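You operate a simulated robot arm through the tools that you are given. There is no shell and no other tool.

You are at the controls of a simulated robot arm. One attempt, no reset.

## Task
Try the trip: press TEST once, shut the gate, then reset the trip.
Fine: big hand wheel shut and limit knob at 0 before the reset; the flag ends white; nothing else moves.

The check looks at the end state, three seconds after you hand in, the way a careful person would. Anything else that was tipped, shoved, dropped, spilled or broken makes it a failure.

## Robot
A 7-joint arm with a two-finger parallel gripper, fixed in place. Base frame: the origin is at the foot of the arm, x ahead of it, y to its left, z up. Lengths are in mm, angles in degrees, forces in N, time in s.
Its first joint turns from -166.0 to 166.0 degrees. Payload 4.4 kg.
The TCP is the grasp point between the finger pads, 23 mm short of the fingertips. In the tool frame z runs along the fingers and y along their closing line. The gripper opens to 94 mm. The fingers are 38 mm wide and 10 mm thick; the gripper's body (54 by 96 mm) begins 39 mm behind the TCP.
Orientation is that of the tool frame in the base frame, as a unit quaternion [x, y, z, w]. With the fingers straight down and closing along the base's y, the tool's x points along the base's -x, its y along +y and its z along -z.

## Interface
- The arm moves only by the tool apply_moves. Its argument "commands" is a list of rows, each an object of numbers (a shift or turn left out is 0, a gripper value left out holds the last): "tx", "ty", "tz": the shift along the base's x, y, z in cm; "ax", "ay", "az": the turn, a rotation vector about the base's x, y, z in degrees. In form: [{"tx": .., "ty": .., "tz": .., "ax": .., "ay": .., "az": ..}, ...]. A call has 1 to 20 rows; each row shifts and turns the commanded pose from where the row before left it. "hand" is the closure, from 0 (fully open) to 1 (shut), set as the call begins (left out, the last holds). Rows are played at 5 a second. More than 50 mm and 8.6 degrees between two rows, or a gripper value outside its range, and nothing of the call is played. Where a pose cannot be reached the arm comes as near as it can. A force on the tool above 60 N (or 10 N above the force at the start of the call, whichever is more), or a blocked arm, ends the call early, and 0.2 s more pass. Each finger travels about 72 mm/s and halts on what it meets, pressing with about 20 N; the grip force reading is that of the motor and also rises with nothing between the fingers. The clock runs only during rows and for 0.2 s after the last one: add rows that do not move to give the fingers time. The reply holds the time, the measured pose of the TCP, the force on the tool along the base axes, the opening and the grip force, in the units named above and with some noise, with the torque about the TCP (base axes, N m) and any sound that the robot's microphone picked up.
- Cameras (640 x 400 px; columns grow to the right, rows downward): "scene" is fixed at [399.8, -651.4, 1389]; the picture's right is [0.88, -0.48, 0.00], its down [-0.21, -0.39, -0.90] and it looks along [0.43, 0.79, -0.45] (base axes); focal length 315 px, centre (320, 200). "wrist" rides on the gripper at [86, 16, -74] in the tool frame; the picture's right is [-0.18, 0.98, 0.00], its down [-0.58, -0.11, -0.81] and it looks along [-0.79, -0.15, 0.59] (tool axes); focal length 243 px, centre (320, 200). There is no depth. A picture from a camera that has moved, and an enlarged one, comes with that camera's place and axes in the base frame and with its lens.
- capture(camera): a new picture of that camera. The clock stands still meanwhile.
- zoom(camera, box): a new picture of the part [left, top, right, bottom] of that camera's present view, enlarged. The clock stands still meanwhile.
- hand_in(): hands the job in; it is judged then, once.

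Nothing tells you positions but the pictures and the camera data. Unless the task says otherwise, let go and move clear before handing in.

The tools are called after "Emit:" as name(argument=value, ...) on one line, values as JSON. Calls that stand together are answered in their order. apply_moves: Moves the arm, as the interface text tells. Its arguments: {"type":"object","properties":{"commands":{"type":"array","items":{"type":"object","properties":{"tx":{"type":"number"},"ty":{"type":"number"},"tz":{"type":"number"},"ax":{"type":"number"},"ay":{"type":"number"},"az":{"type":"number"}}}},"hand":{"type":"number"}},"required":["commands"]} The other tools are called the same way: capture (camera) takes a picture; zoom (camera, box) takes an enlarged picture of a part of a camera's view; hand_in () hands the job in.

At the start:

```text
clock: 0.0
position: [470.6, 248.7, 1040.0]
tool_rot: [0.0, 1.0, 0.0, 0.0]
force: [-0.2, 0.7, -0.3]
ft_torque: [0.0, -0.01, -0.03]
grip_width: 94.0
grip_force: 0.1
```

scene: 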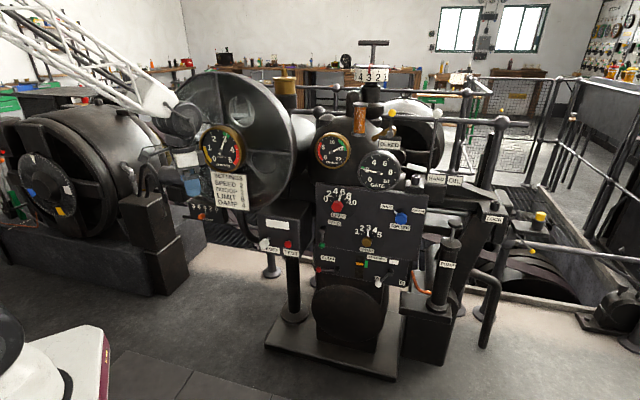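
wrist: 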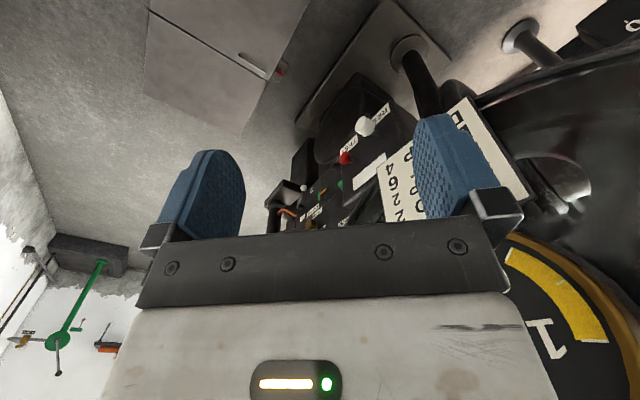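

I see a machine hall with a governor/control stand: gauges, a black panel with knobs and buttons, a placard, and a T-handle or wheel on top. I'll zoom in on the panel to read the labels before I move.

Emit:
zoom(camera="scene", box=[250, 170, 450, 295])

Emit:
zoom(camera="scene", box=[300, 30, 460, 190])

Emit:
zoom(camera="scene", box=[170, 100, 330, 270])

Emit:
zoom(camera="scene", box=[400, 160, 560, 320])

Emit:
zoom(camera="scene", box=[0, 60, 200, 280])

```text
3.20 times, centred on (350, 232) of scene
camera zoom: at [399.8, -651.4, 1389.0], right [0.88, -0.48, 0.0], down [-0.21, -0.39, -0.9], along [0.43, 0.79, -0.45], focal length 1009 px, centre (224, 96)
```

zoom: 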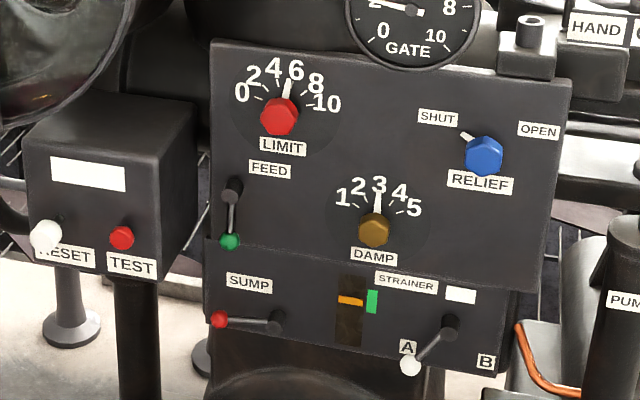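

```text
2.50 times, centred on (380, 110) of scene
camera zoom: at [399.8, -651.4, 1389.0], right [0.88, -0.48, 0.0], down [-0.21, -0.39, -0.9], along [0.43, 0.79, -0.45], focal length 788 px, centre (170, 425)
```

zoom: 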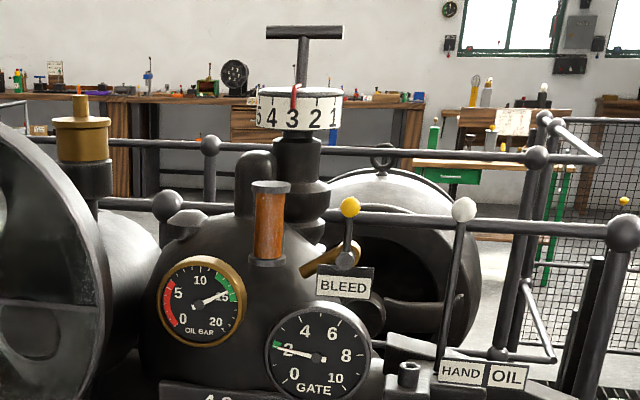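

```text
2.35 times, centred on (250, 185) of scene
camera zoom: at [399.8, -651.4, 1389.0], right [0.88, -0.48, 0.0], down [-0.21, -0.39, -0.9], along [0.43, 0.79, -0.45], focal length 742 px, centre (485, 235)
```

zoom: 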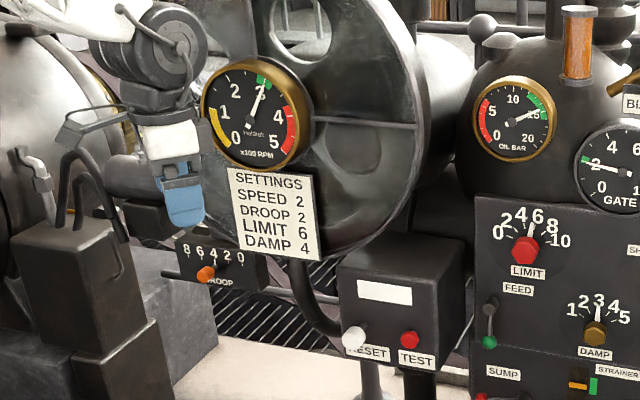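

```text
2.50 times, centred on (480, 240) of scene
camera zoom: at [399.8, -651.4, 1389.0], right [0.88, -0.48, 0.0], down [-0.21, -0.39, -0.9], along [0.43, 0.79, -0.45], focal length 788 px, centre (-80, 100)
```

zoom: 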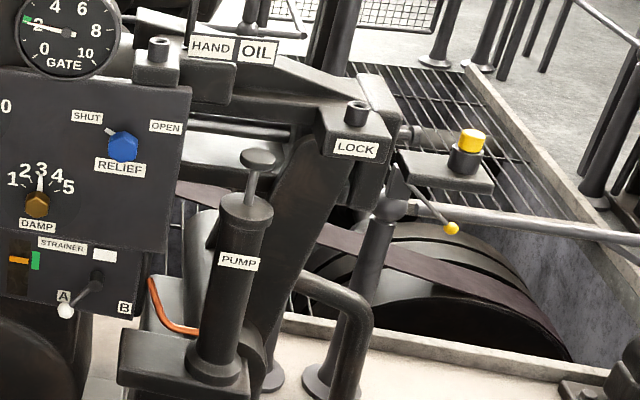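

```text
1.82 times, centred on (100, 170) of scene
camera zoom: at [399.8, -651.4, 1389.0], right [0.88, -0.48, 0.0], down [-0.21, -0.39, -0.9], along [0.43, 0.79, -0.45], focal length 573 px, centre (720, 254)
```

zoom: 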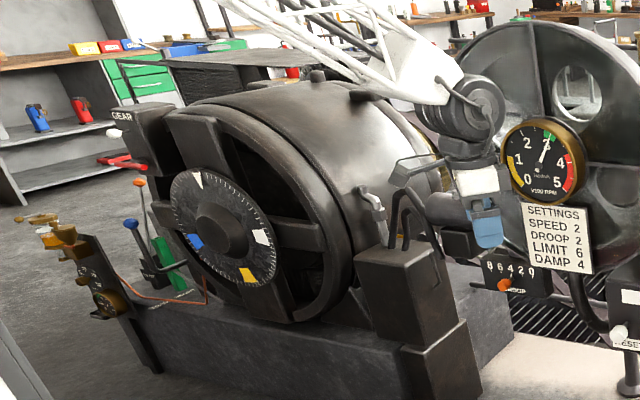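

The RESET knob triangulates to about (684, 295, 727) and TEST to about (758, 249, 728). The control box faces the scene camera, towards -y. I still need to find the big hand wheel, so I'll back the arm into the open space at -y and look with the wrist camera.

Emit:
apply_moves(commands=[{"ty": -3, "tx": -1}, {"ty": -4, "tx": -1}, {"ty": -4, "tx": -1}, {"ty": -4, "tx": -1}, {"ty": -4, "tx": -1}, {"ty": -4, "tx": -1}, {"ty": -4, "tx": -1}, {"ty": -4, "tx": -1}, {"ty": -4, "tx": -1}, {"ty": -3, "tx": -1}, {}])

Emit:
capture(camera="wrist")

Emit:
capture(camera="scene")

```text
clock: 2.4
position: [371.1, -132.3, 1039.3]
tool_rot: [0.0, 1.0, 0.0, 0.0]
force: [0.5, -0.6, -0.7]
ft_torque: [0.01, 0.03, -0.03]
grip_width: 94.0
grip_force: 0.0
```

```text
taken
camera wrist: at [283.9, -116.3, 1113.1], right [0.18, 0.98, 0.0], down [0.58, -0.11, 0.81], along [0.79, -0.15, -0.59], focal length 243 px, centre (320, 200)
```

wrist: 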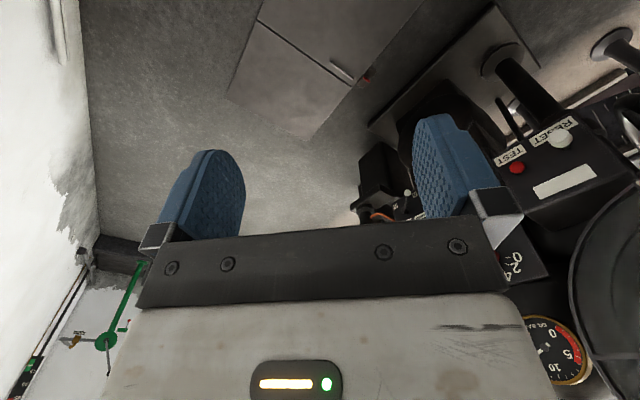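

```text
taken
```

scene: 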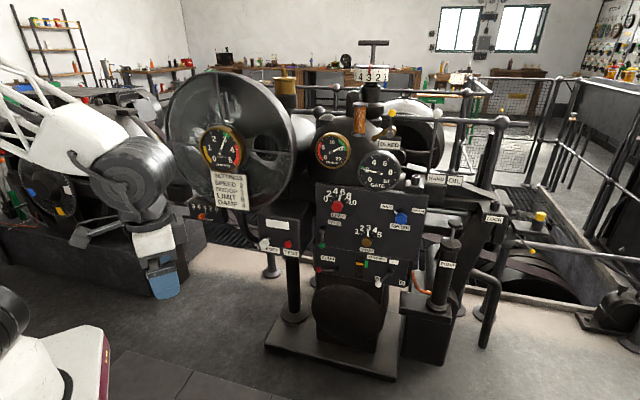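

The arm moved clear. I'll zoom on the large disk and the areas around it to find the hand wheel.

Emit:
zoom(camera="scene", box=[150, 60, 330, 220])

Emit:
zoom(camera="scene", box=[360, 80, 560, 220])

Emit:
zoom(camera="scene", box=[480, 180, 640, 340])

Emit:
zoom(camera="scene", box=[0, 220, 320, 400])

Emit:
zoom(camera="scene", box=[240, 200, 320, 260])

Emit:
zoom(camera="scene", box=[310, 180, 390, 240])

```text
2.50 times, centred on (240, 140) of scene
camera zoom: at [399.8, -651.4, 1389.0], right [0.88, -0.48, 0.0], down [-0.21, -0.39, -0.9], along [0.43, 0.79, -0.45], focal length 788 px, centre (520, 350)
```

zoom: 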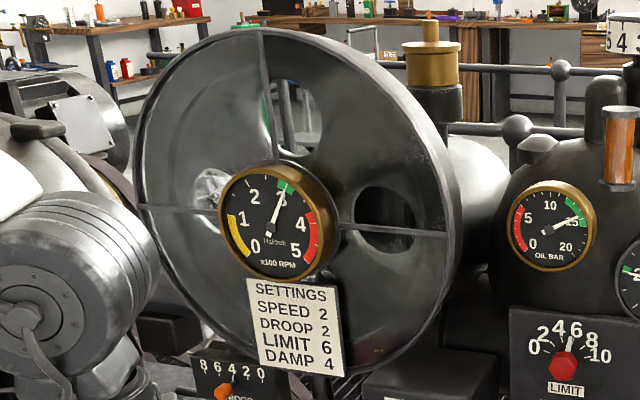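

```text
2.86 times, centred on (460, 150) of scene
camera zoom: at [399.8, -651.4, 1389.0], right [0.88, -0.48, 0.0], down [-0.21, -0.39, -0.9], along [0.43, 0.79, -0.45], focal length 901 px, centre (-80, 343)
```

zoom: 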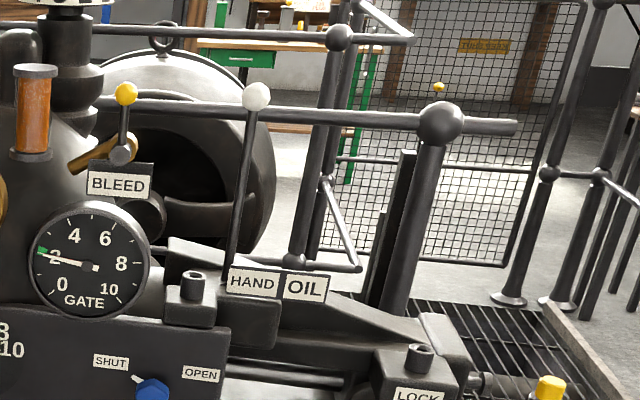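

```text
2.50 times, centred on (560, 260) of scene
camera zoom: at [399.8, -651.4, 1389.0], right [0.88, -0.48, 0.0], down [-0.21, -0.39, -0.9], along [0.43, 0.79, -0.45], focal length 788 px, centre (-280, 50)
```

zoom: 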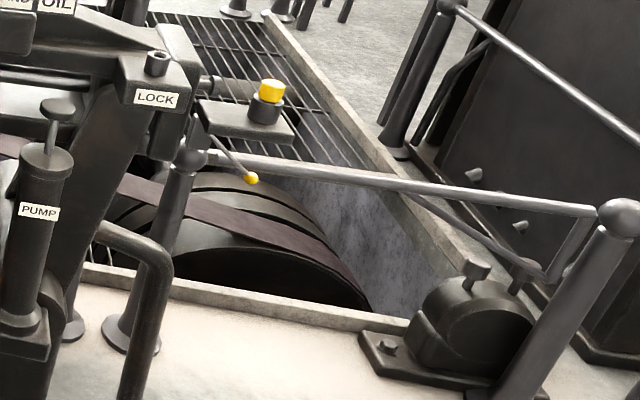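

```text
2.00 times, centred on (160, 310) of scene
camera zoom: at [399.8, -651.4, 1389.0], right [0.88, -0.48, 0.0], down [-0.21, -0.39, -0.9], along [0.43, 0.79, -0.45], focal length 630 px, centre (640, -20)
```

zoom: 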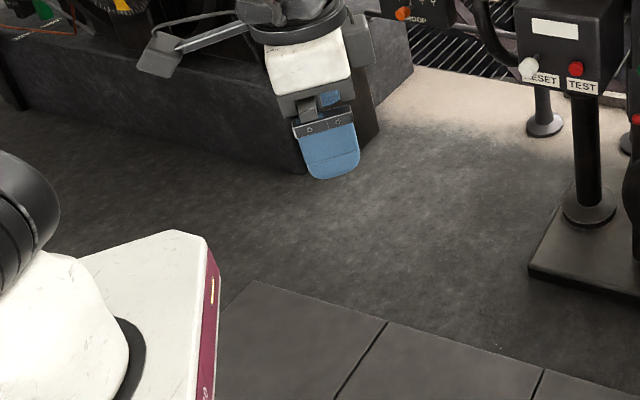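

```text
6.67 times, centred on (280, 230) of scene
camera zoom: at [399.8, -651.4, 1389.0], right [0.88, -0.48, 0.0], down [-0.21, -0.39, -0.9], along [0.43, 0.79, -0.45], focal length 2102 px, centre (587, 0)
```

zoom: 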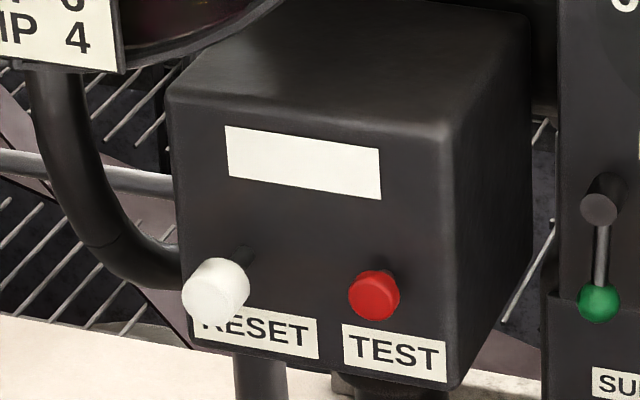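

```text
6.67 times, centred on (350, 210) of scene
camera zoom: at [399.8, -651.4, 1389.0], right [0.88, -0.48, 0.0], down [-0.21, -0.39, -0.9], along [0.43, 0.79, -0.45], focal length 2102 px, centre (120, 133)
```

zoom: 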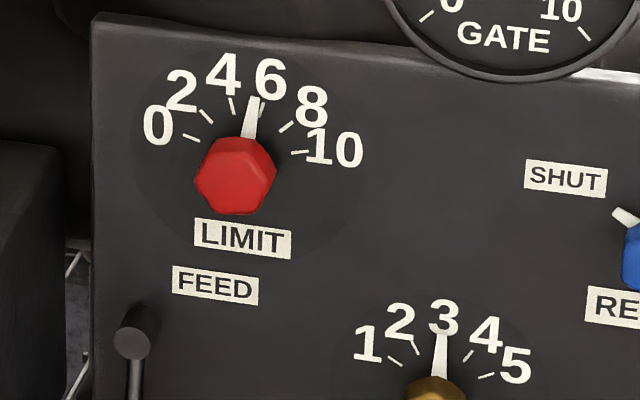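

There's no obvious hand wheel apart from the large spoked disk behind the RPM gauge. I'll yaw and tilt the tool so the wrist camera looks at the machine from the front.

Emit:
apply_moves(commands=[{"az": 8.5}, {"az": 8.5}, {"az": 8.5}, {"az": 8.5}, {"az": 8.5}, {"az": 8.5}, {"az": 8.5}, {"az": 8.5}, {"ax": 6.8, "ay": -4.3}, {"ax": 6.8, "ay": -4.3}, {"ax": 6.8, "ay": -4.3}, {}])

Emit:
capture(camera="wrist")

Emit:
capture(camera="scene")

```text
clock: 5.0
position: [372.1, -132.7, 1041.2]
tool_rot: [-0.547, 0.81, 0.084, 0.194]
force: [0.4, 0.4, 0.0]
ft_torque: [-0.01, -0.01, 0.0]
grip_width: 93.9
grip_force: 0.0
```

```text
taken
camera wrist: at [311.7, -225.3, 1071.3], right [-0.84, 0.54, 0.0], down [0.11, 0.18, 0.98], along [0.53, 0.82, -0.21], focal length 243 px, centre (320, 200)
```

wrist: 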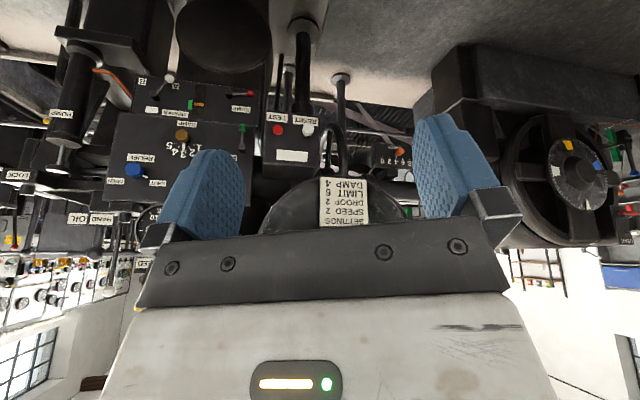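

```text
taken
```

scene: 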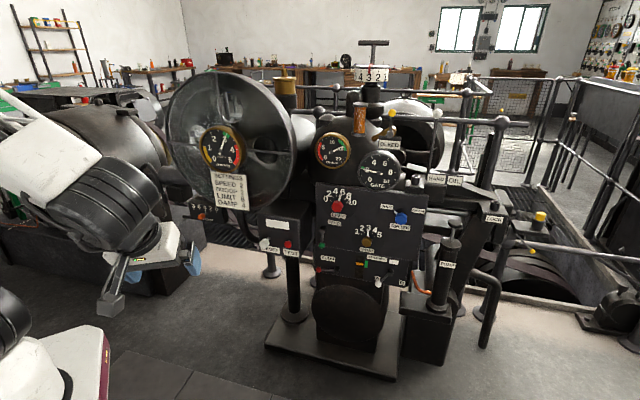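

Emit:
zoom(camera="wrist", box=[430, 40, 640, 260])

Emit:
zoom(camera="wrist", box=[240, 80, 430, 240])

Emit:
zoom(camera="wrist", box=[0, 20, 200, 300])

Emit:
zoom(camera="scene", box=[0, 120, 120, 260])

```text
1.82 times, centred on (535, 150) of wrist
camera zoom: at [311.7, -225.3, 1071.3], right [-0.84, 0.54, 0.0], down [0.11, 0.18, 0.98], along [0.53, 0.82, -0.21], focal length 441 px, centre (-71, 291)
```

zoom: 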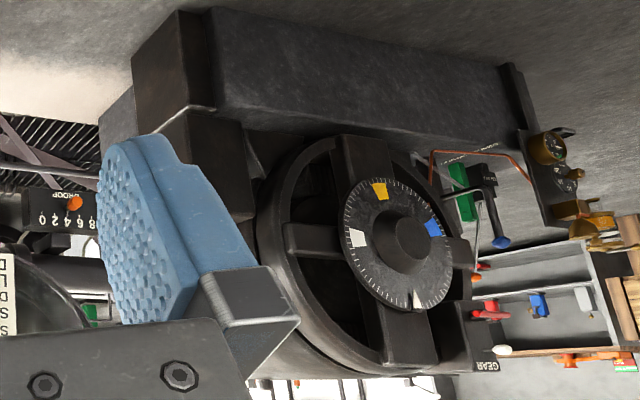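

```text
2.50 times, centred on (335, 160) of wrist
camera zoom: at [311.7, -225.3, 1071.3], right [-0.84, 0.54, 0.0], down [0.11, 0.18, 0.98], along [0.53, 0.82, -0.21], focal length 606 px, centre (282, 300)
```

zoom: 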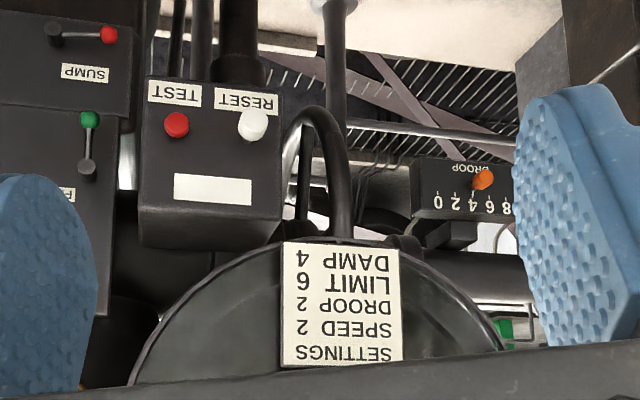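

```text
1.43 times, centred on (100, 160) of wrist
camera zoom: at [311.7, -225.3, 1071.3], right [-0.84, 0.54, 0.0], down [0.11, 0.18, 0.98], along [0.53, 0.82, -0.21], focal length 347 px, centre (634, 257)
```

zoom: 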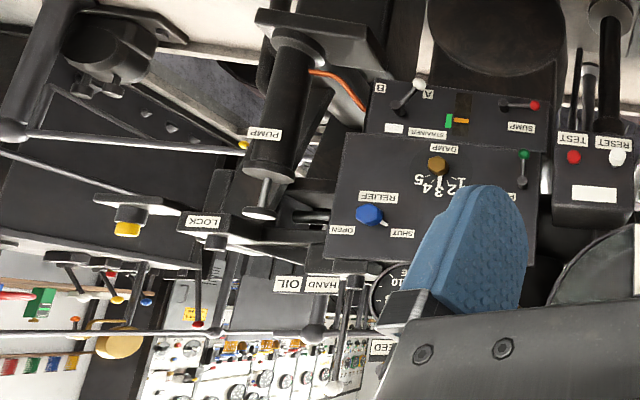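

```text
2.86 times, centred on (60, 190) of scene
camera zoom: at [399.8, -651.4, 1389.0], right [0.88, -0.48, 0.0], down [-0.21, -0.39, -0.9], along [0.43, 0.79, -0.45], focal length 901 px, centre (1063, 229)
```

zoom: 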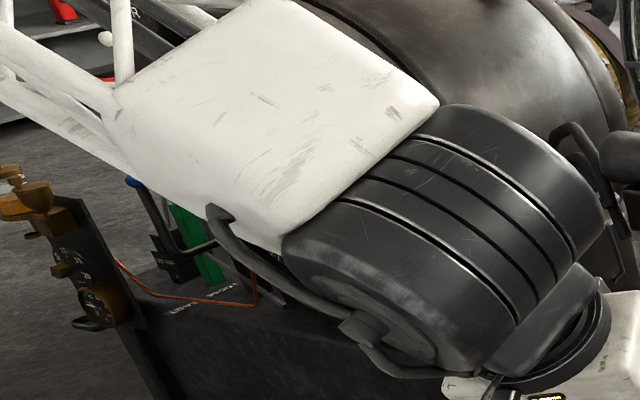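

Emit:
apply_moves(commands=[{"ax": 6.8, "ay": -4.3}, {"ax": 6.8, "ay": -4.3}, {"ax": 6.8, "ay": -4.3}, {"ax": 6.8, "ay": -4.3}, {}])

Emit:
capture(camera="wrist")

Emit:
zoom(camera="wrist", box=[230, 20, 430, 240])

Emit:
zoom(camera="wrist", box=[0, 20, 200, 300])

Emit:
zoom(camera="wrist", box=[440, 20, 640, 300])

```text
clock: 6.0
position: [389.2, -73.4, 1060.2]
tool_rot: [-0.564, 0.687, 0.198, 0.414]
force: [0.1, -0.9, 0.6]
ft_torque: [-0.01, -0.01, 0.0]
grip_width: 94.2
grip_force: 0.0
stopped in row 5: the arm was blocked; the commanded pose is now the measured one
```

```text
taken
camera wrist: at [345.4, -177.0, 1030.8], right [-0.92, 0.39, -0.04], down [-0.16, -0.27, 0.95], along [0.36, 0.88, 0.31], focal length 243 px, centre (320, 200)
```

wrist: 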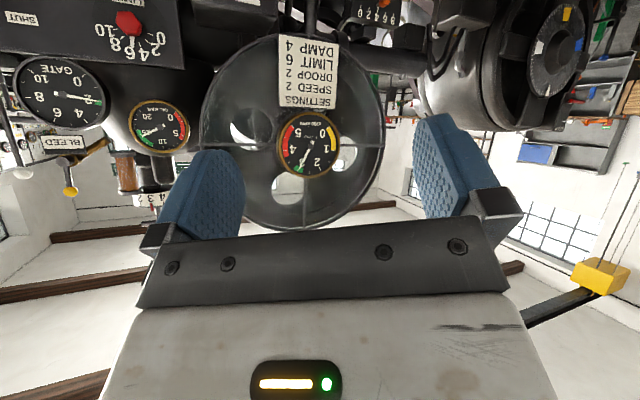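

```text
1.82 times, centred on (330, 130) of wrist
camera zoom: at [345.4, -177.0, 1030.8], right [-0.92, 0.39, -0.04], down [-0.16, -0.27, 0.95], along [0.36, 0.88, 0.31], focal length 441 px, centre (302, 327)
```

zoom: 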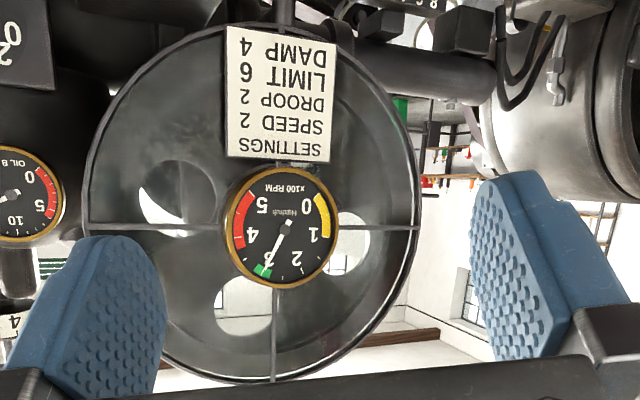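

```text
1.43 times, centred on (100, 160) of wrist
camera zoom: at [345.4, -177.0, 1030.8], right [-0.92, 0.39, -0.04], down [-0.16, -0.27, 0.95], along [0.36, 0.88, 0.31], focal length 347 px, centre (634, 257)
```

zoom: 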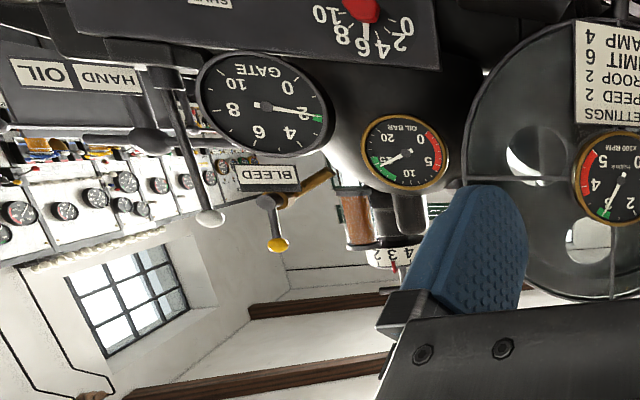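

```text
1.43 times, centred on (540, 160) of wrist
camera zoom: at [345.4, -177.0, 1030.8], right [-0.92, 0.39, -0.04], down [-0.16, -0.27, 0.95], along [0.36, 0.88, 0.31], focal length 347 px, centre (6, 257)
```

zoom: 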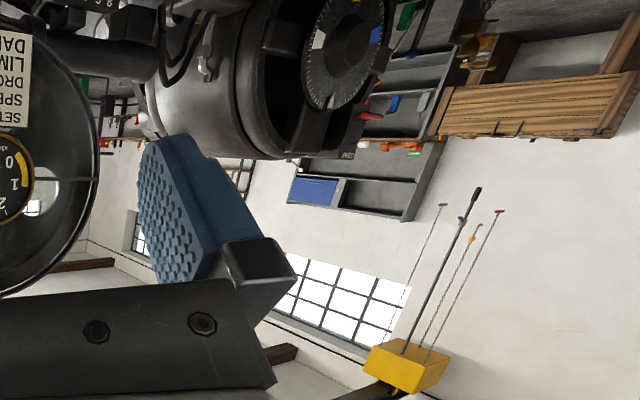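

Emit:
zoom(camera="scene", box=[250, 250, 450, 390])

Emit:
zoom(camera="scene", box=[330, 30, 470, 130])

Emit:
zoom(camera="scene", box=[370, 90, 470, 190])

Emit:
zoom(camera="scene", box=[180, 80, 300, 200])

```text
2.86 times, centred on (350, 320) of scene
camera zoom: at [399.8, -651.4, 1389.0], right [0.88, -0.48, 0.0], down [-0.21, -0.39, -0.9], along [0.43, 0.79, -0.45], focal length 901 px, centre (234, -143)
```

zoom: 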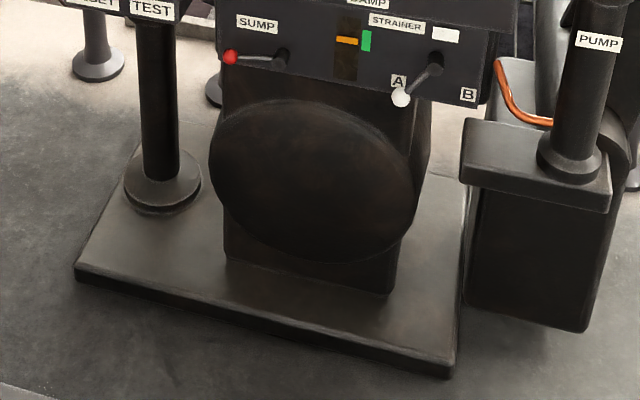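

```text
4.00 times, centred on (400, 80) of scene
camera zoom: at [399.8, -651.4, 1389.0], right [0.88, -0.48, 0.0], down [-0.21, -0.39, -0.9], along [0.43, 0.79, -0.45], focal length 1261 px, centre (0, 680)
```

zoom: 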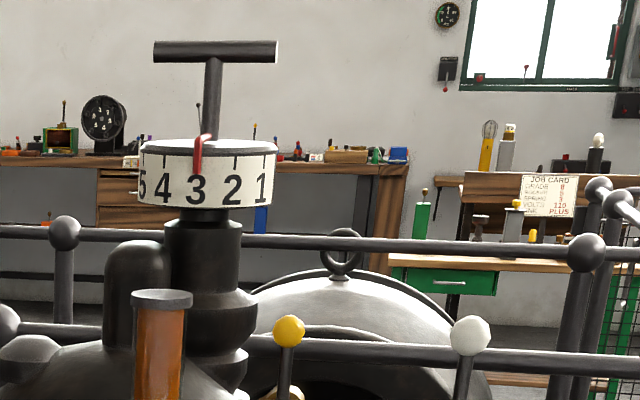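

```text
4.00 times, centred on (420, 140) of scene
camera zoom: at [399.8, -651.4, 1389.0], right [0.88, -0.48, 0.0], down [-0.21, -0.39, -0.9], along [0.43, 0.79, -0.45], focal length 1261 px, centre (-80, 440)
```

zoom: 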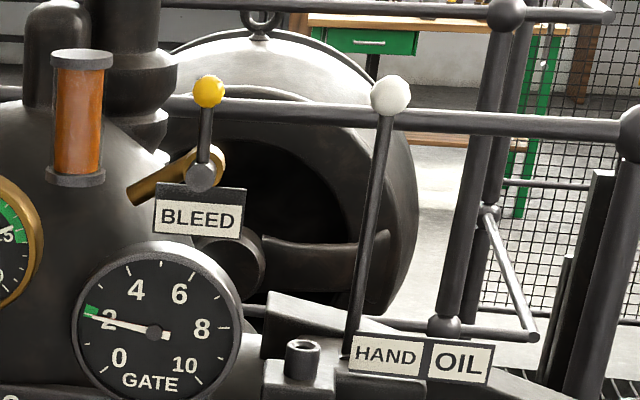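

```text
3.33 times, centred on (240, 140) of scene
camera zoom: at [399.8, -651.4, 1389.0], right [0.88, -0.48, 0.0], down [-0.21, -0.39, -0.9], along [0.43, 0.79, -0.45], focal length 1051 px, centre (587, 400)
```

zoom: 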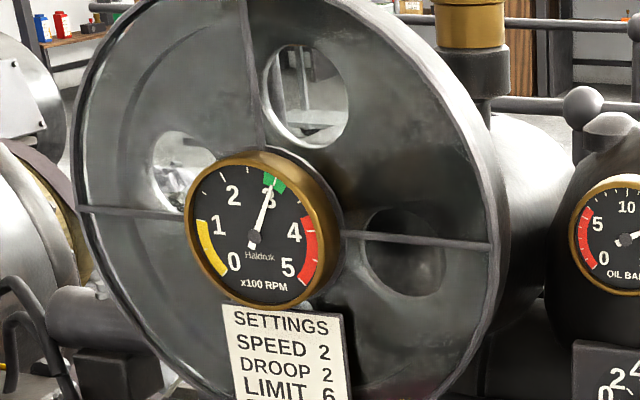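

The big disk is a guarded flywheel rather than a hand wheel. I haven't seen the sides yet, so I'll undo the tilt, lift, and pan the wrist camera towards the -y and rear sides.

Emit:
apply_moves(commands=[{"ax": -6.8, "ay": 4.3}, {"ax": -6.8, "ay": 4.3}, {"ax": -6.8, "ay": 4.3, "tz": 2}, {"ax": -6.8, "ay": 4.3, "tz": 2}, {"ax": -6.8, "ay": 4.3, "tz": 2}, {"ax": -6.8, "ay": 4.3, "tz": 2}, {}])

Emit:
capture(camera="wrist")

```text
clock: 7.6
position: [387.3, -75.6, 1140.5]
tool_rot: [-0.612, 0.787, 0.065, 0.033]
force: [-1.4, -0.3, 0.9]
ft_torque: [-0.03, 0.05, 0.01]
grip_width: 94.3
grip_force: 0.1
```

```text
taken
camera wrist: at [353.1, -165.7, 1203.0], right [-0.91, 0.41, 0.09], down [0.27, 0.42, 0.87], along [0.32, 0.81, -0.49], focal length 243 px, centre (320, 200)
```

wrist: 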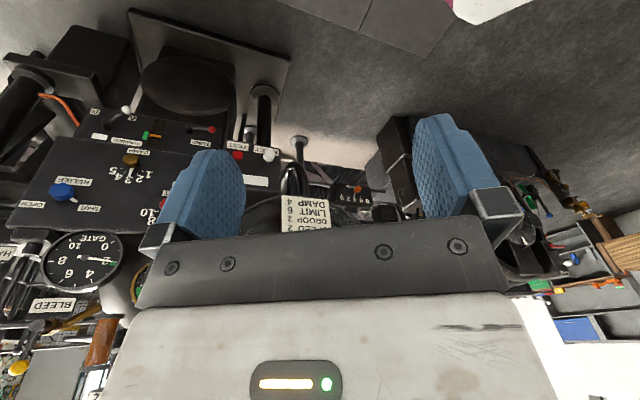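

Emit:
apply_moves(commands=[{"az": -8.5}, {"az": -8.5}, {"az": -8.5}, {"az": -8.5}, {"az": -8.5}, {"az": -8.5}, {"az": -8.5}, {"az": -8.5}, {"az": -8.5}, {"az": -8.5}, {"az": -8.5}, {"az": -8.5}, {"az": -8.5}, {"az": -8.5}, {"az": -8.5}, {"az": -8.5}, {}])

Emit:
capture(camera="wrist")

```text
clock: 11.2
position: [388.4, -75.5, 1138.5]
tool_rot: [0.501, 0.862, -0.006, 0.075]
force: [0.2, 0.2, 1.2]
ft_torque: [0.01, -0.02, 0.02]
grip_width: 94.0
grip_force: 0.0
```

```text
taken
camera wrist: at [350.9, 13.9, 1201.6], right [0.94, 0.33, 0.09], down [0.09, -0.49, 0.87], along [0.33, -0.81, -0.49], focal length 243 px, centre (320, 200)
```

wrist: 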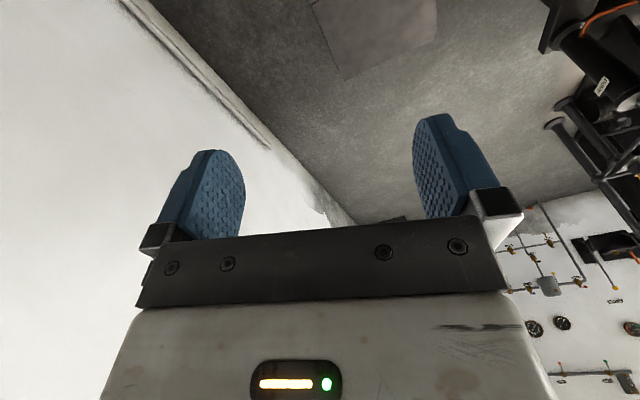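

Nothing on the -y side. I'll compare the big disk with the earlier pictures to see whether it's spinning, and look more closely at the round object behind BLEED.

Emit:
zoom(camera="scene", box=[150, 60, 330, 220])

Emit:
zoom(camera="scene", box=[385, 90, 455, 180])

Emit:
zoom(camera="scene", box=[0, 80, 200, 280])

```text
2.50 times, centred on (240, 140) of scene
camera zoom: at [399.8, -651.4, 1389.0], right [0.88, -0.48, 0.0], down [-0.21, -0.39, -0.9], along [0.43, 0.79, -0.45], focal length 788 px, centre (520, 350)
```

zoom: 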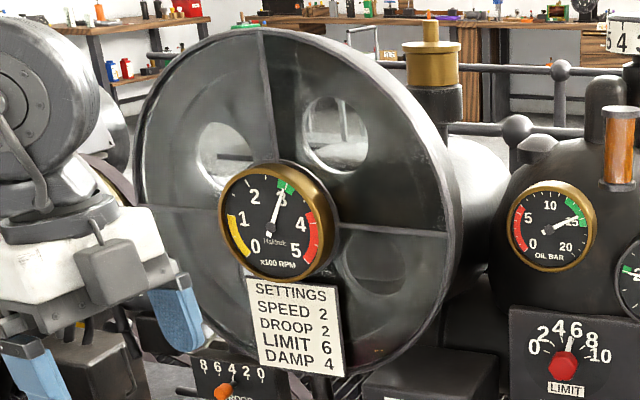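

```text
4.44 times, centred on (420, 135) of scene
camera zoom: at [399.8, -651.4, 1389.0], right [0.88, -0.48, 0.0], down [-0.21, -0.39, -0.9], along [0.43, 0.79, -0.45], focal length 1401 px, centre (-124, 489)
```

zoom: 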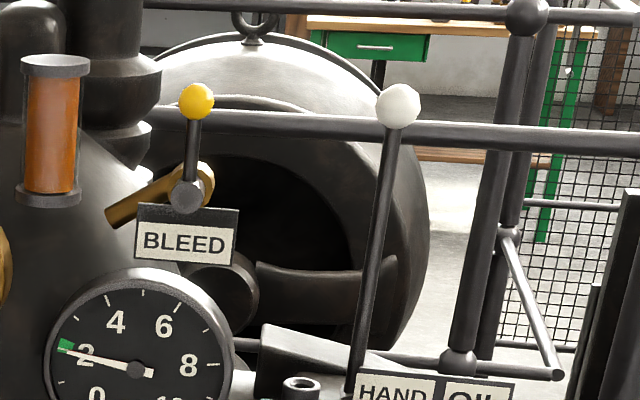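

```text
2.00 times, centred on (100, 180) of scene
camera zoom: at [399.8, -651.4, 1389.0], right [0.88, -0.48, 0.0], down [-0.21, -0.39, -0.9], along [0.43, 0.79, -0.45], focal length 630 px, centre (760, 240)
```

zoom: 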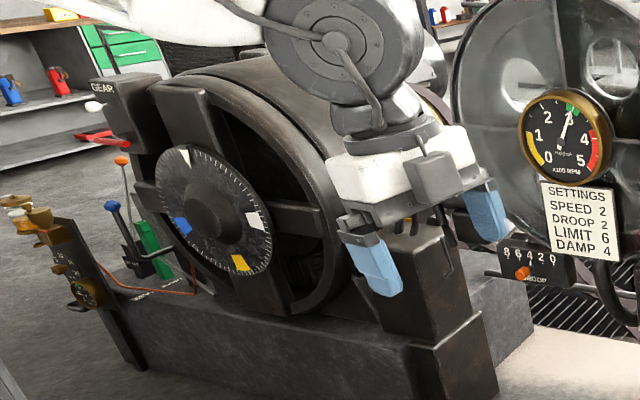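

The disk is a spinning guarded flywheel, so it's not the hand wheel. Next I'll look at the right side of the governor from (600, -300), facing +x/+y.

Emit:
apply_moves(commands=[{"az": 8.5, "tx": 2, "ty": -2.5}, {"az": 8.5, "tx": 2, "ty": -2.5}, {"az": 8.5, "tx": 2, "ty": -2.5}, {"az": 8.5, "tx": 2, "ty": -2.5}, {"az": 8.5, "tx": 2, "ty": -2.5}, {"az": 8.5, "tx": 2, "ty": -2.5}, {"az": 8.5, "tx": 2, "ty": -2.5}, {"az": 8.5, "tx": 2, "ty": -2.5}, {"az": 8.5, "tx": 2, "ty": -2.5}, {"az": 8.5, "tx": 2, "ty": -2.5}, {"az": 8.5}, {"az": 8.5}, {"ax": 4, "ay": -7}, {"ax": 4, "ay": -7}, {}])

Emit:
capture(camera="wrist")

Emit:
capture(camera="scene")

```text
clock: 14.4
position: [587.1, -325.9, 1139.6]
tool_rot: [-0.355, 0.913, 0.074, 0.188]
force: [0.4, -0.8, -0.2]
ft_torque: [-0.02, 0.01, 0.02]
grip_width: 94.0
grip_force: 0.0
```

```text
taken
camera wrist: at [496.6, -387.3, 1172.4], right [-0.54, 0.84, 0.07], down [0.23, 0.06, 0.97], along [0.81, 0.54, -0.23], focal length 243 px, centre (320, 200)
```

wrist: 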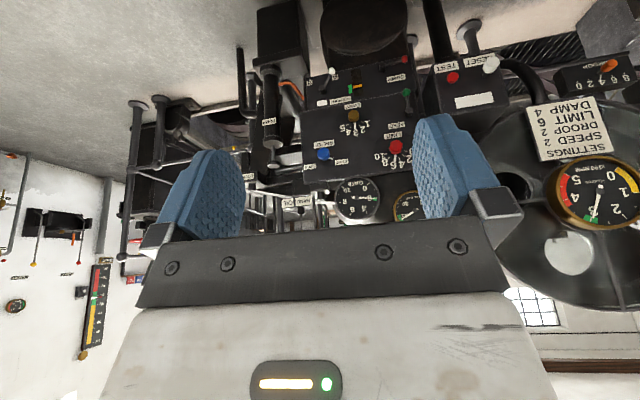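

```text
taken
```

scene: 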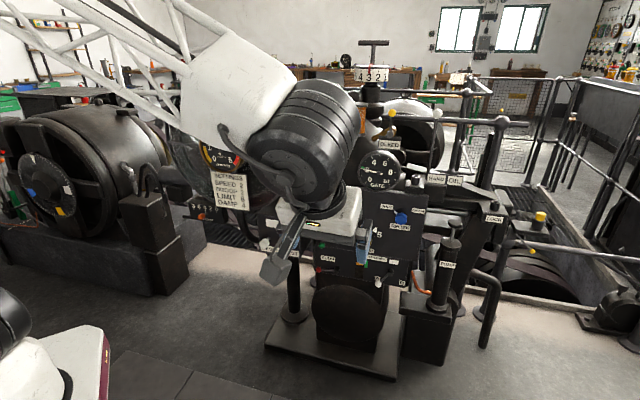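

Emit:
zoom(camera="wrist", box=[110, 70, 330, 240])

Emit:
zoom(camera="wrist", box=[220, 0, 420, 240])

Emit:
zoom(camera="wrist", box=[460, 20, 640, 200])

```text
2.35 times, centred on (220, 155) of wrist
camera zoom: at [496.6, -387.3, 1172.4], right [-0.54, 0.84, 0.07], down [0.23, 0.06, 0.97], along [0.81, 0.54, -0.23], focal length 571 px, centre (555, 306)
```

zoom: 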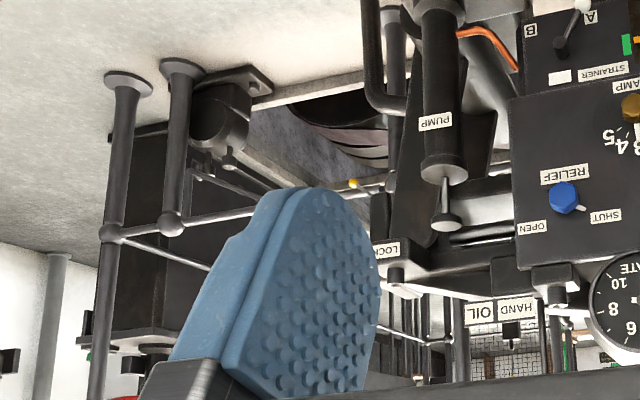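

```text
1.67 times, centred on (320, 120) of wrist
camera zoom: at [496.6, -387.3, 1172.4], right [-0.54, 0.84, 0.07], down [0.23, 0.06, 0.97], along [0.81, 0.54, -0.23], focal length 404 px, centre (320, 333)
```

zoom: 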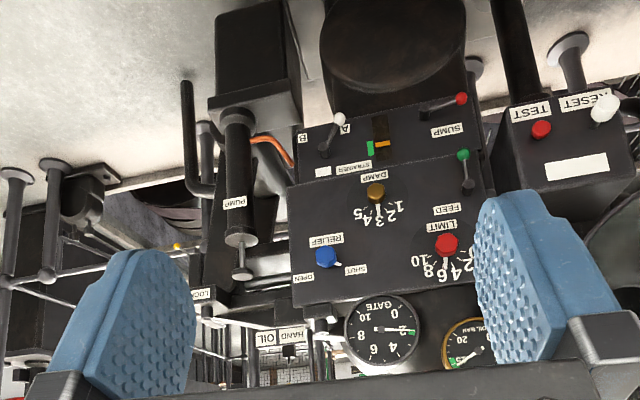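

```text
2.22 times, centred on (550, 110) of wrist
camera zoom: at [496.6, -387.3, 1172.4], right [-0.54, 0.84, 0.07], down [0.23, 0.06, 0.97], along [0.81, 0.54, -0.23], focal length 539 px, centre (-191, 400)
```

zoom: 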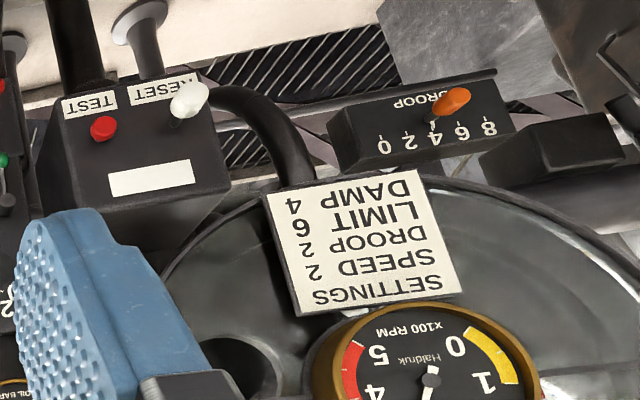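

I still see no spoked hand wheel. I'll lower the wrist camera in the free space in front and look closely at the black round disk on the pedestal and the underside.

Emit:
apply_moves(commands=[{"tz": -4}, {"tz": -4, "az": 4}, {"tz": -4, "az": 4}, {"tz": -4, "az": 4}, {"tz": -4, "az": 4}, {"tz": -4}, {"tz": -4}, {"tz": -4}, {"tz": -4}, {"tz": -4}, {"tz": -4}, {}])

Emit:
capture(camera="wrist")

Emit:
zoom(camera="wrist", box=[100, 0, 420, 200])

Emit:
capture(camera="scene")

```text
clock: 17.0
position: [588.2, -323.5, 701.7]
tool_rot: [-0.479, 0.854, 0.1, 0.176]
force: [-0.4, 0.4, -0.3]
ft_torque: [0.0, 0.03, -0.03]
grip_width: 93.9
grip_force: 0.0
```

```text
taken
camera wrist: at [516.8, -408.6, 735.2], right [-0.75, 0.66, 0.07], down [0.21, 0.12, 0.97], along [0.63, 0.74, -0.23], focal length 243 px, centre (320, 200)
```

wrist: 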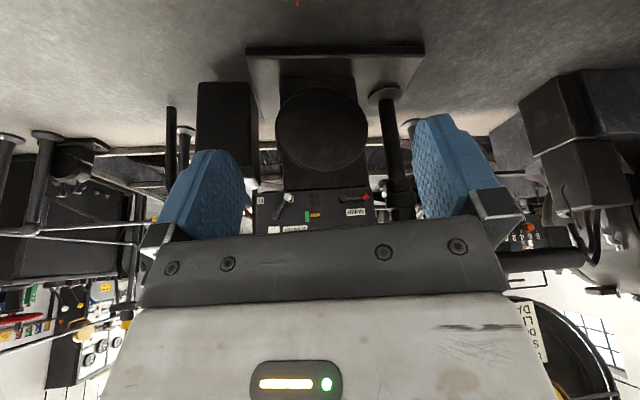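

```text
2.00 times, centred on (260, 100) of wrist
camera zoom: at [516.8, -408.6, 735.2], right [-0.75, 0.66, 0.07], down [0.21, 0.12, 0.97], along [0.63, 0.74, -0.23], focal length 485 px, centre (440, 400)
```

zoom: 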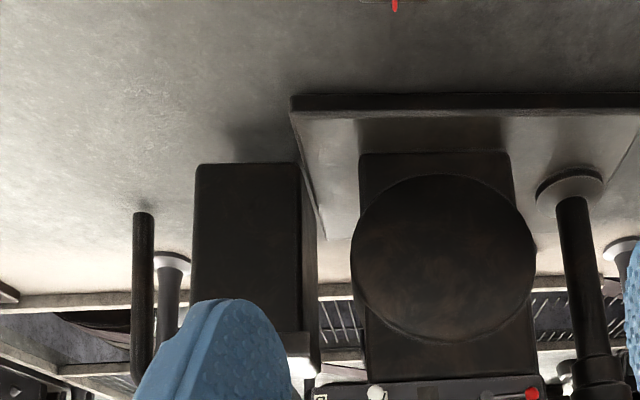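

```text
taken
```

scene: 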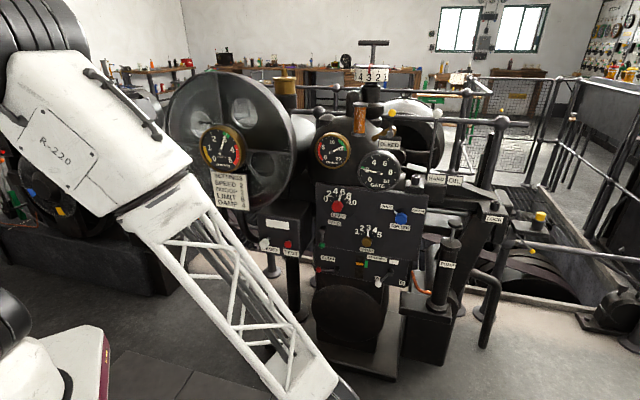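

The pedestal disk is just a cover. I'll raise the arm and look to the left and rear of the robot.

Emit:
apply_moves(commands=[{"tz": 4.5}, {"tz": 4.5}, {"tz": 4.5}, {"tz": 4.5}, {"tz": 4.5}, {"tz": 4.5}, {"tz": 4.5}, {"tz": 4.5}, {"tz": 4.5}, {"tx": -3, "ty": 3}, {"tx": -3, "ty": 3}, {"tx": -3, "ty": 3}, {"tx": -3, "ty": 3}, {"tx": -3, "ty": 3}, {"tx": -3, "ty": 3}, {"tx": -3, "ty": 3}, {"tx": -3, "ty": 3}, {"tx": -2, "ty": 3}, {}])

Emit:
apply_moves(commands=[{"ty": 3, "az": 8}, {"tx": -1, "ty": 3, "az": 8}, {"tx": -1, "ty": 3, "az": 8}, {"tx": -1, "ty": 3, "az": 8}, {"tx": -1, "ty": 3, "az": 8}, {"tx": -2, "ty": 3, "az": 8}, {"tx": -2, "ty": 3, "az": 8}, {"tx": -2, "ty": 3, "az": 8}, {"tx": -2, "ty": 3, "az": 8}, {"tx": -2, "ty": 3, "az": 8}, {}])

Emit:
capture(camera="wrist")

Emit:
capture(camera="scene")

```text
clock: 21.0
position: [327.7, -56.8, 1104.6]
tool_rot: [-0.479, 0.854, 0.101, 0.177]
force: [0.2, 0.1, 0.2]
ft_torque: [-0.01, -0.01, -0.04]
grip_width: 94.2
grip_force: 0.1
```

```text
clock: 23.4
position: [187.7, 245.6, 1103.5]
tool_rot: [0.916, -0.346, -0.19, -0.072]
force: [0.3, 0.4, -0.2]
ft_torque: [0.0, 0.01, -0.03]
grip_width: 93.6
grip_force: 0.0
```

```text
taken
camera wrist: at [259.4, 161.0, 1137.0], right [-0.78, -0.63, 0.08], down [-0.09, 0.22, 0.97], along [-0.62, 0.75, -0.23], focal length 243 px, centre (320, 200)
```

wrist: 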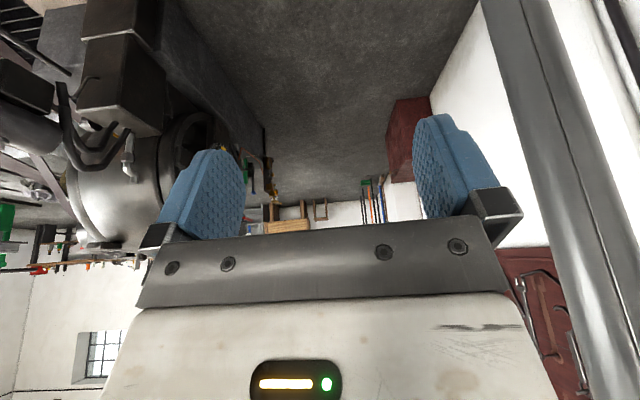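

```text
taken
```

scene: 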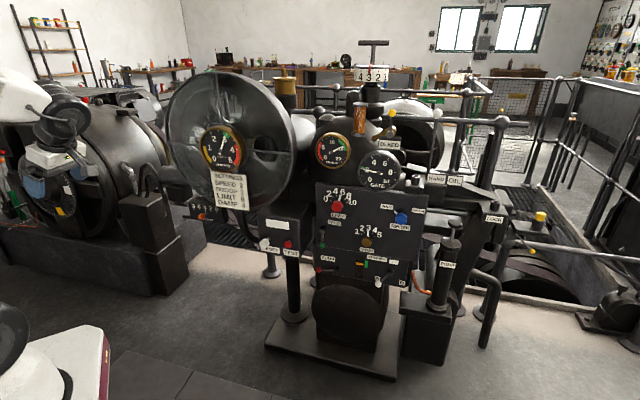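

There's nothing within reach here either. The dark ring with a spoke behind the BLEED sign could be the hand wheel, so I'll go high on the right side and look over the governor at it.

Emit:
apply_moves(commands=[{"tx": 2, "ty": -3, "az": -8}, {"tx": 2, "ty": -3, "az": -8}, {"tx": 2, "ty": -3, "az": -8}, {"tx": 2, "ty": -3, "az": -8}, {"tx": 2, "ty": -3, "az": -8}, {"tx": 2, "ty": -3, "az": -8}, {"tx": 1, "ty": -3, "az": -8}, {"tx": 1, "ty": -3, "az": -8}, {"ty": -3, "az": -8}, {"ty": -3, "az": -8}, {"tx": 2, "ty": -3}, {"tx": 3, "ty": -3}, {"tx": 3, "ty": -3}, {"tx": 3, "ty": -3}, {"tx": 3, "ty": -3}, {"tx": 3, "ty": -3}, {"tx": 3, "ty": -2}])

Emit:
apply_moves(commands=[{"tx": 3, "tz": 3}, {"tx": 3, "tz": 3}, {"tx": 3, "tz": 3, "ax": 2.6, "ay": -2.2}, {"tx": 2, "tz": 3, "ax": 2.6, "ay": -2.2}, {"tx": 2, "tz": 3, "ax": 2.6, "ay": -2.2}, {}])

Emit:
capture(camera="wrist")

Emit:
zoom(camera="wrist", box=[180, 60, 420, 240])

```text
clock: 27.0
position: [528.7, -254.6, 1104.1]
tool_rot: [-0.478, 0.854, 0.101, 0.177]
force: [0.5, -0.3, 0.5]
ft_torque: [0.01, -0.01, -0.02]
grip_width: 94.0
grip_force: 0.2
```

```text
clock: 28.4
position: [659.4, -255.1, 1254.0]
tool_rot: [-0.471, 0.834, 0.13, 0.257]
force: [0.3, -0.4, -0.9]
ft_torque: [-0.06, 0.02, 0.02]
grip_width: 94.1
grip_force: 0.0
```

```text
taken
camera wrist: at [585.7, -343.7, 1267.9], right [-0.76, 0.65, 0.08], down [0.09, -0.01, 1.0], along [0.64, 0.76, -0.05], focal length 243 px, centre (320, 200)
```

wrist: 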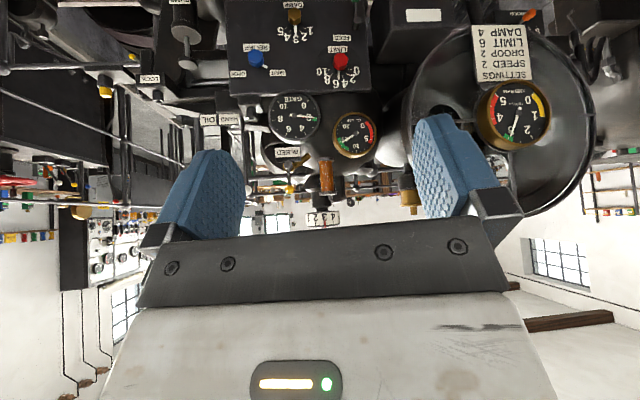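

```text
2.22 times, centred on (300, 150) of wrist
camera zoom: at [585.7, -343.7, 1267.9], right [-0.76, 0.65, 0.08], down [0.09, -0.01, 1.0], along [0.64, 0.76, -0.05], focal length 539 px, centre (364, 311)
```

zoom: 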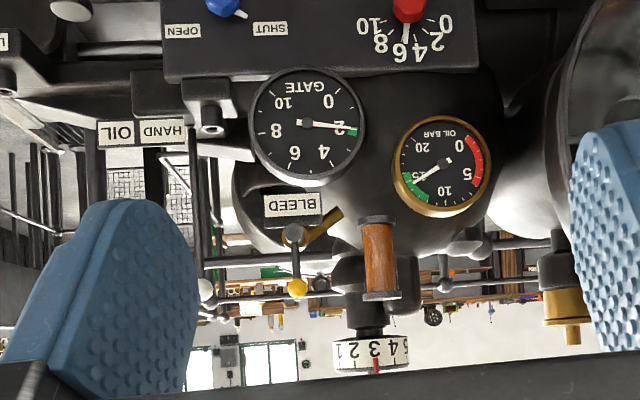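

The background dome is more than 2 m away, so it isn't that. I'll check the right-hand end of the governor (HAND/OIL, LOCK) from further right.

Emit:
apply_moves(commands=[{"tx": 2, "ty": -2, "tz": -2, "az": 7}, {"tx": 2, "ty": -2, "tz": -2, "az": 7}, {"tx": 2, "ty": -2, "tz": -2, "az": 7}, {"tx": 2, "ty": -2, "tz": -2, "az": 7}, {"tx": 2, "ty": -2, "tz": -2}, {"tx": 2, "ty": -1, "tz": -2}, {"tx": 2, "ty": -1, "tz": -2}, {}])

Emit:
capture(camera="wrist")

Emit:
zoom(camera="wrist", box=[180, 20, 430, 240])

Emit:
zoom(camera="wrist", box=[0, 0, 220, 240])

```text
clock: 30.2
position: [799.2, -373.0, 1116.2]
tool_rot: [-0.659, 0.695, 0.188, 0.217]
force: [-0.1, 0.2, 0.1]
ft_torque: [0.0, -0.01, 0.01]
grip_width: 93.8
grip_force: 0.1
```

```text
taken
camera wrist: at [775.7, -485.7, 1129.5], right [-0.97, 0.21, 0.08], down [0.09, 0.03, 1.0], along [0.21, 0.98, -0.05], focal length 243 px, centre (320, 200)
```

wrist: 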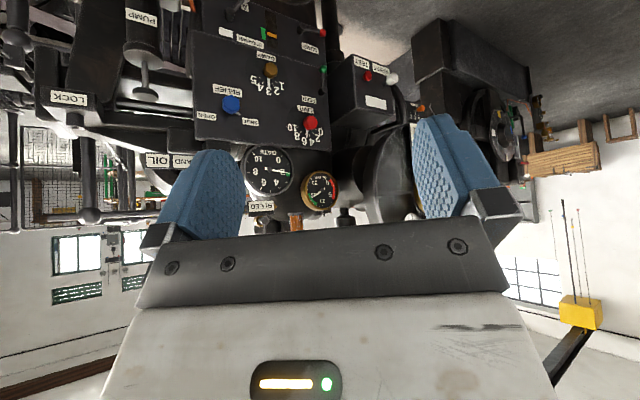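

```text
1.82 times, centred on (305, 130) of wrist
camera zoom: at [775.7, -485.7, 1129.5], right [-0.97, 0.21, 0.08], down [0.09, 0.03, 1.0], along [0.21, 0.98, -0.05], focal length 441 px, centre (347, 327)
```

zoom: 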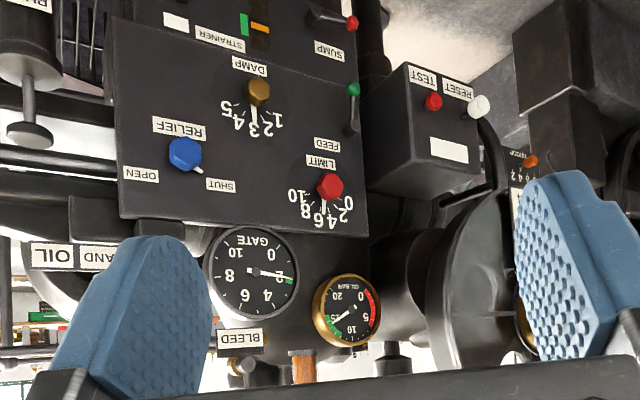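

```text
1.67 times, centred on (110, 120) of wrist
camera zoom: at [775.7, -485.7, 1129.5], right [-0.97, 0.21, 0.08], down [0.09, 0.03, 1.0], along [0.21, 0.98, -0.05], focal length 404 px, centre (670, 333)
```

zoom: 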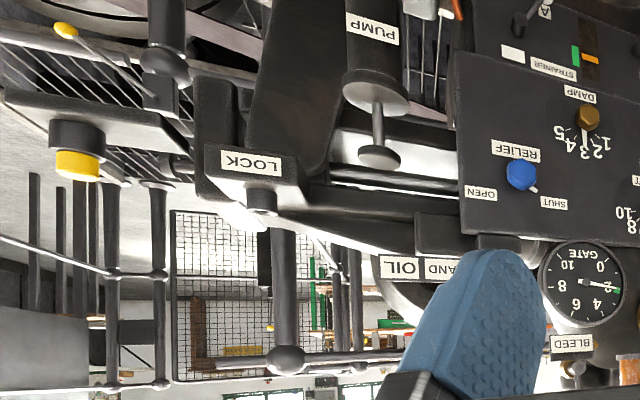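

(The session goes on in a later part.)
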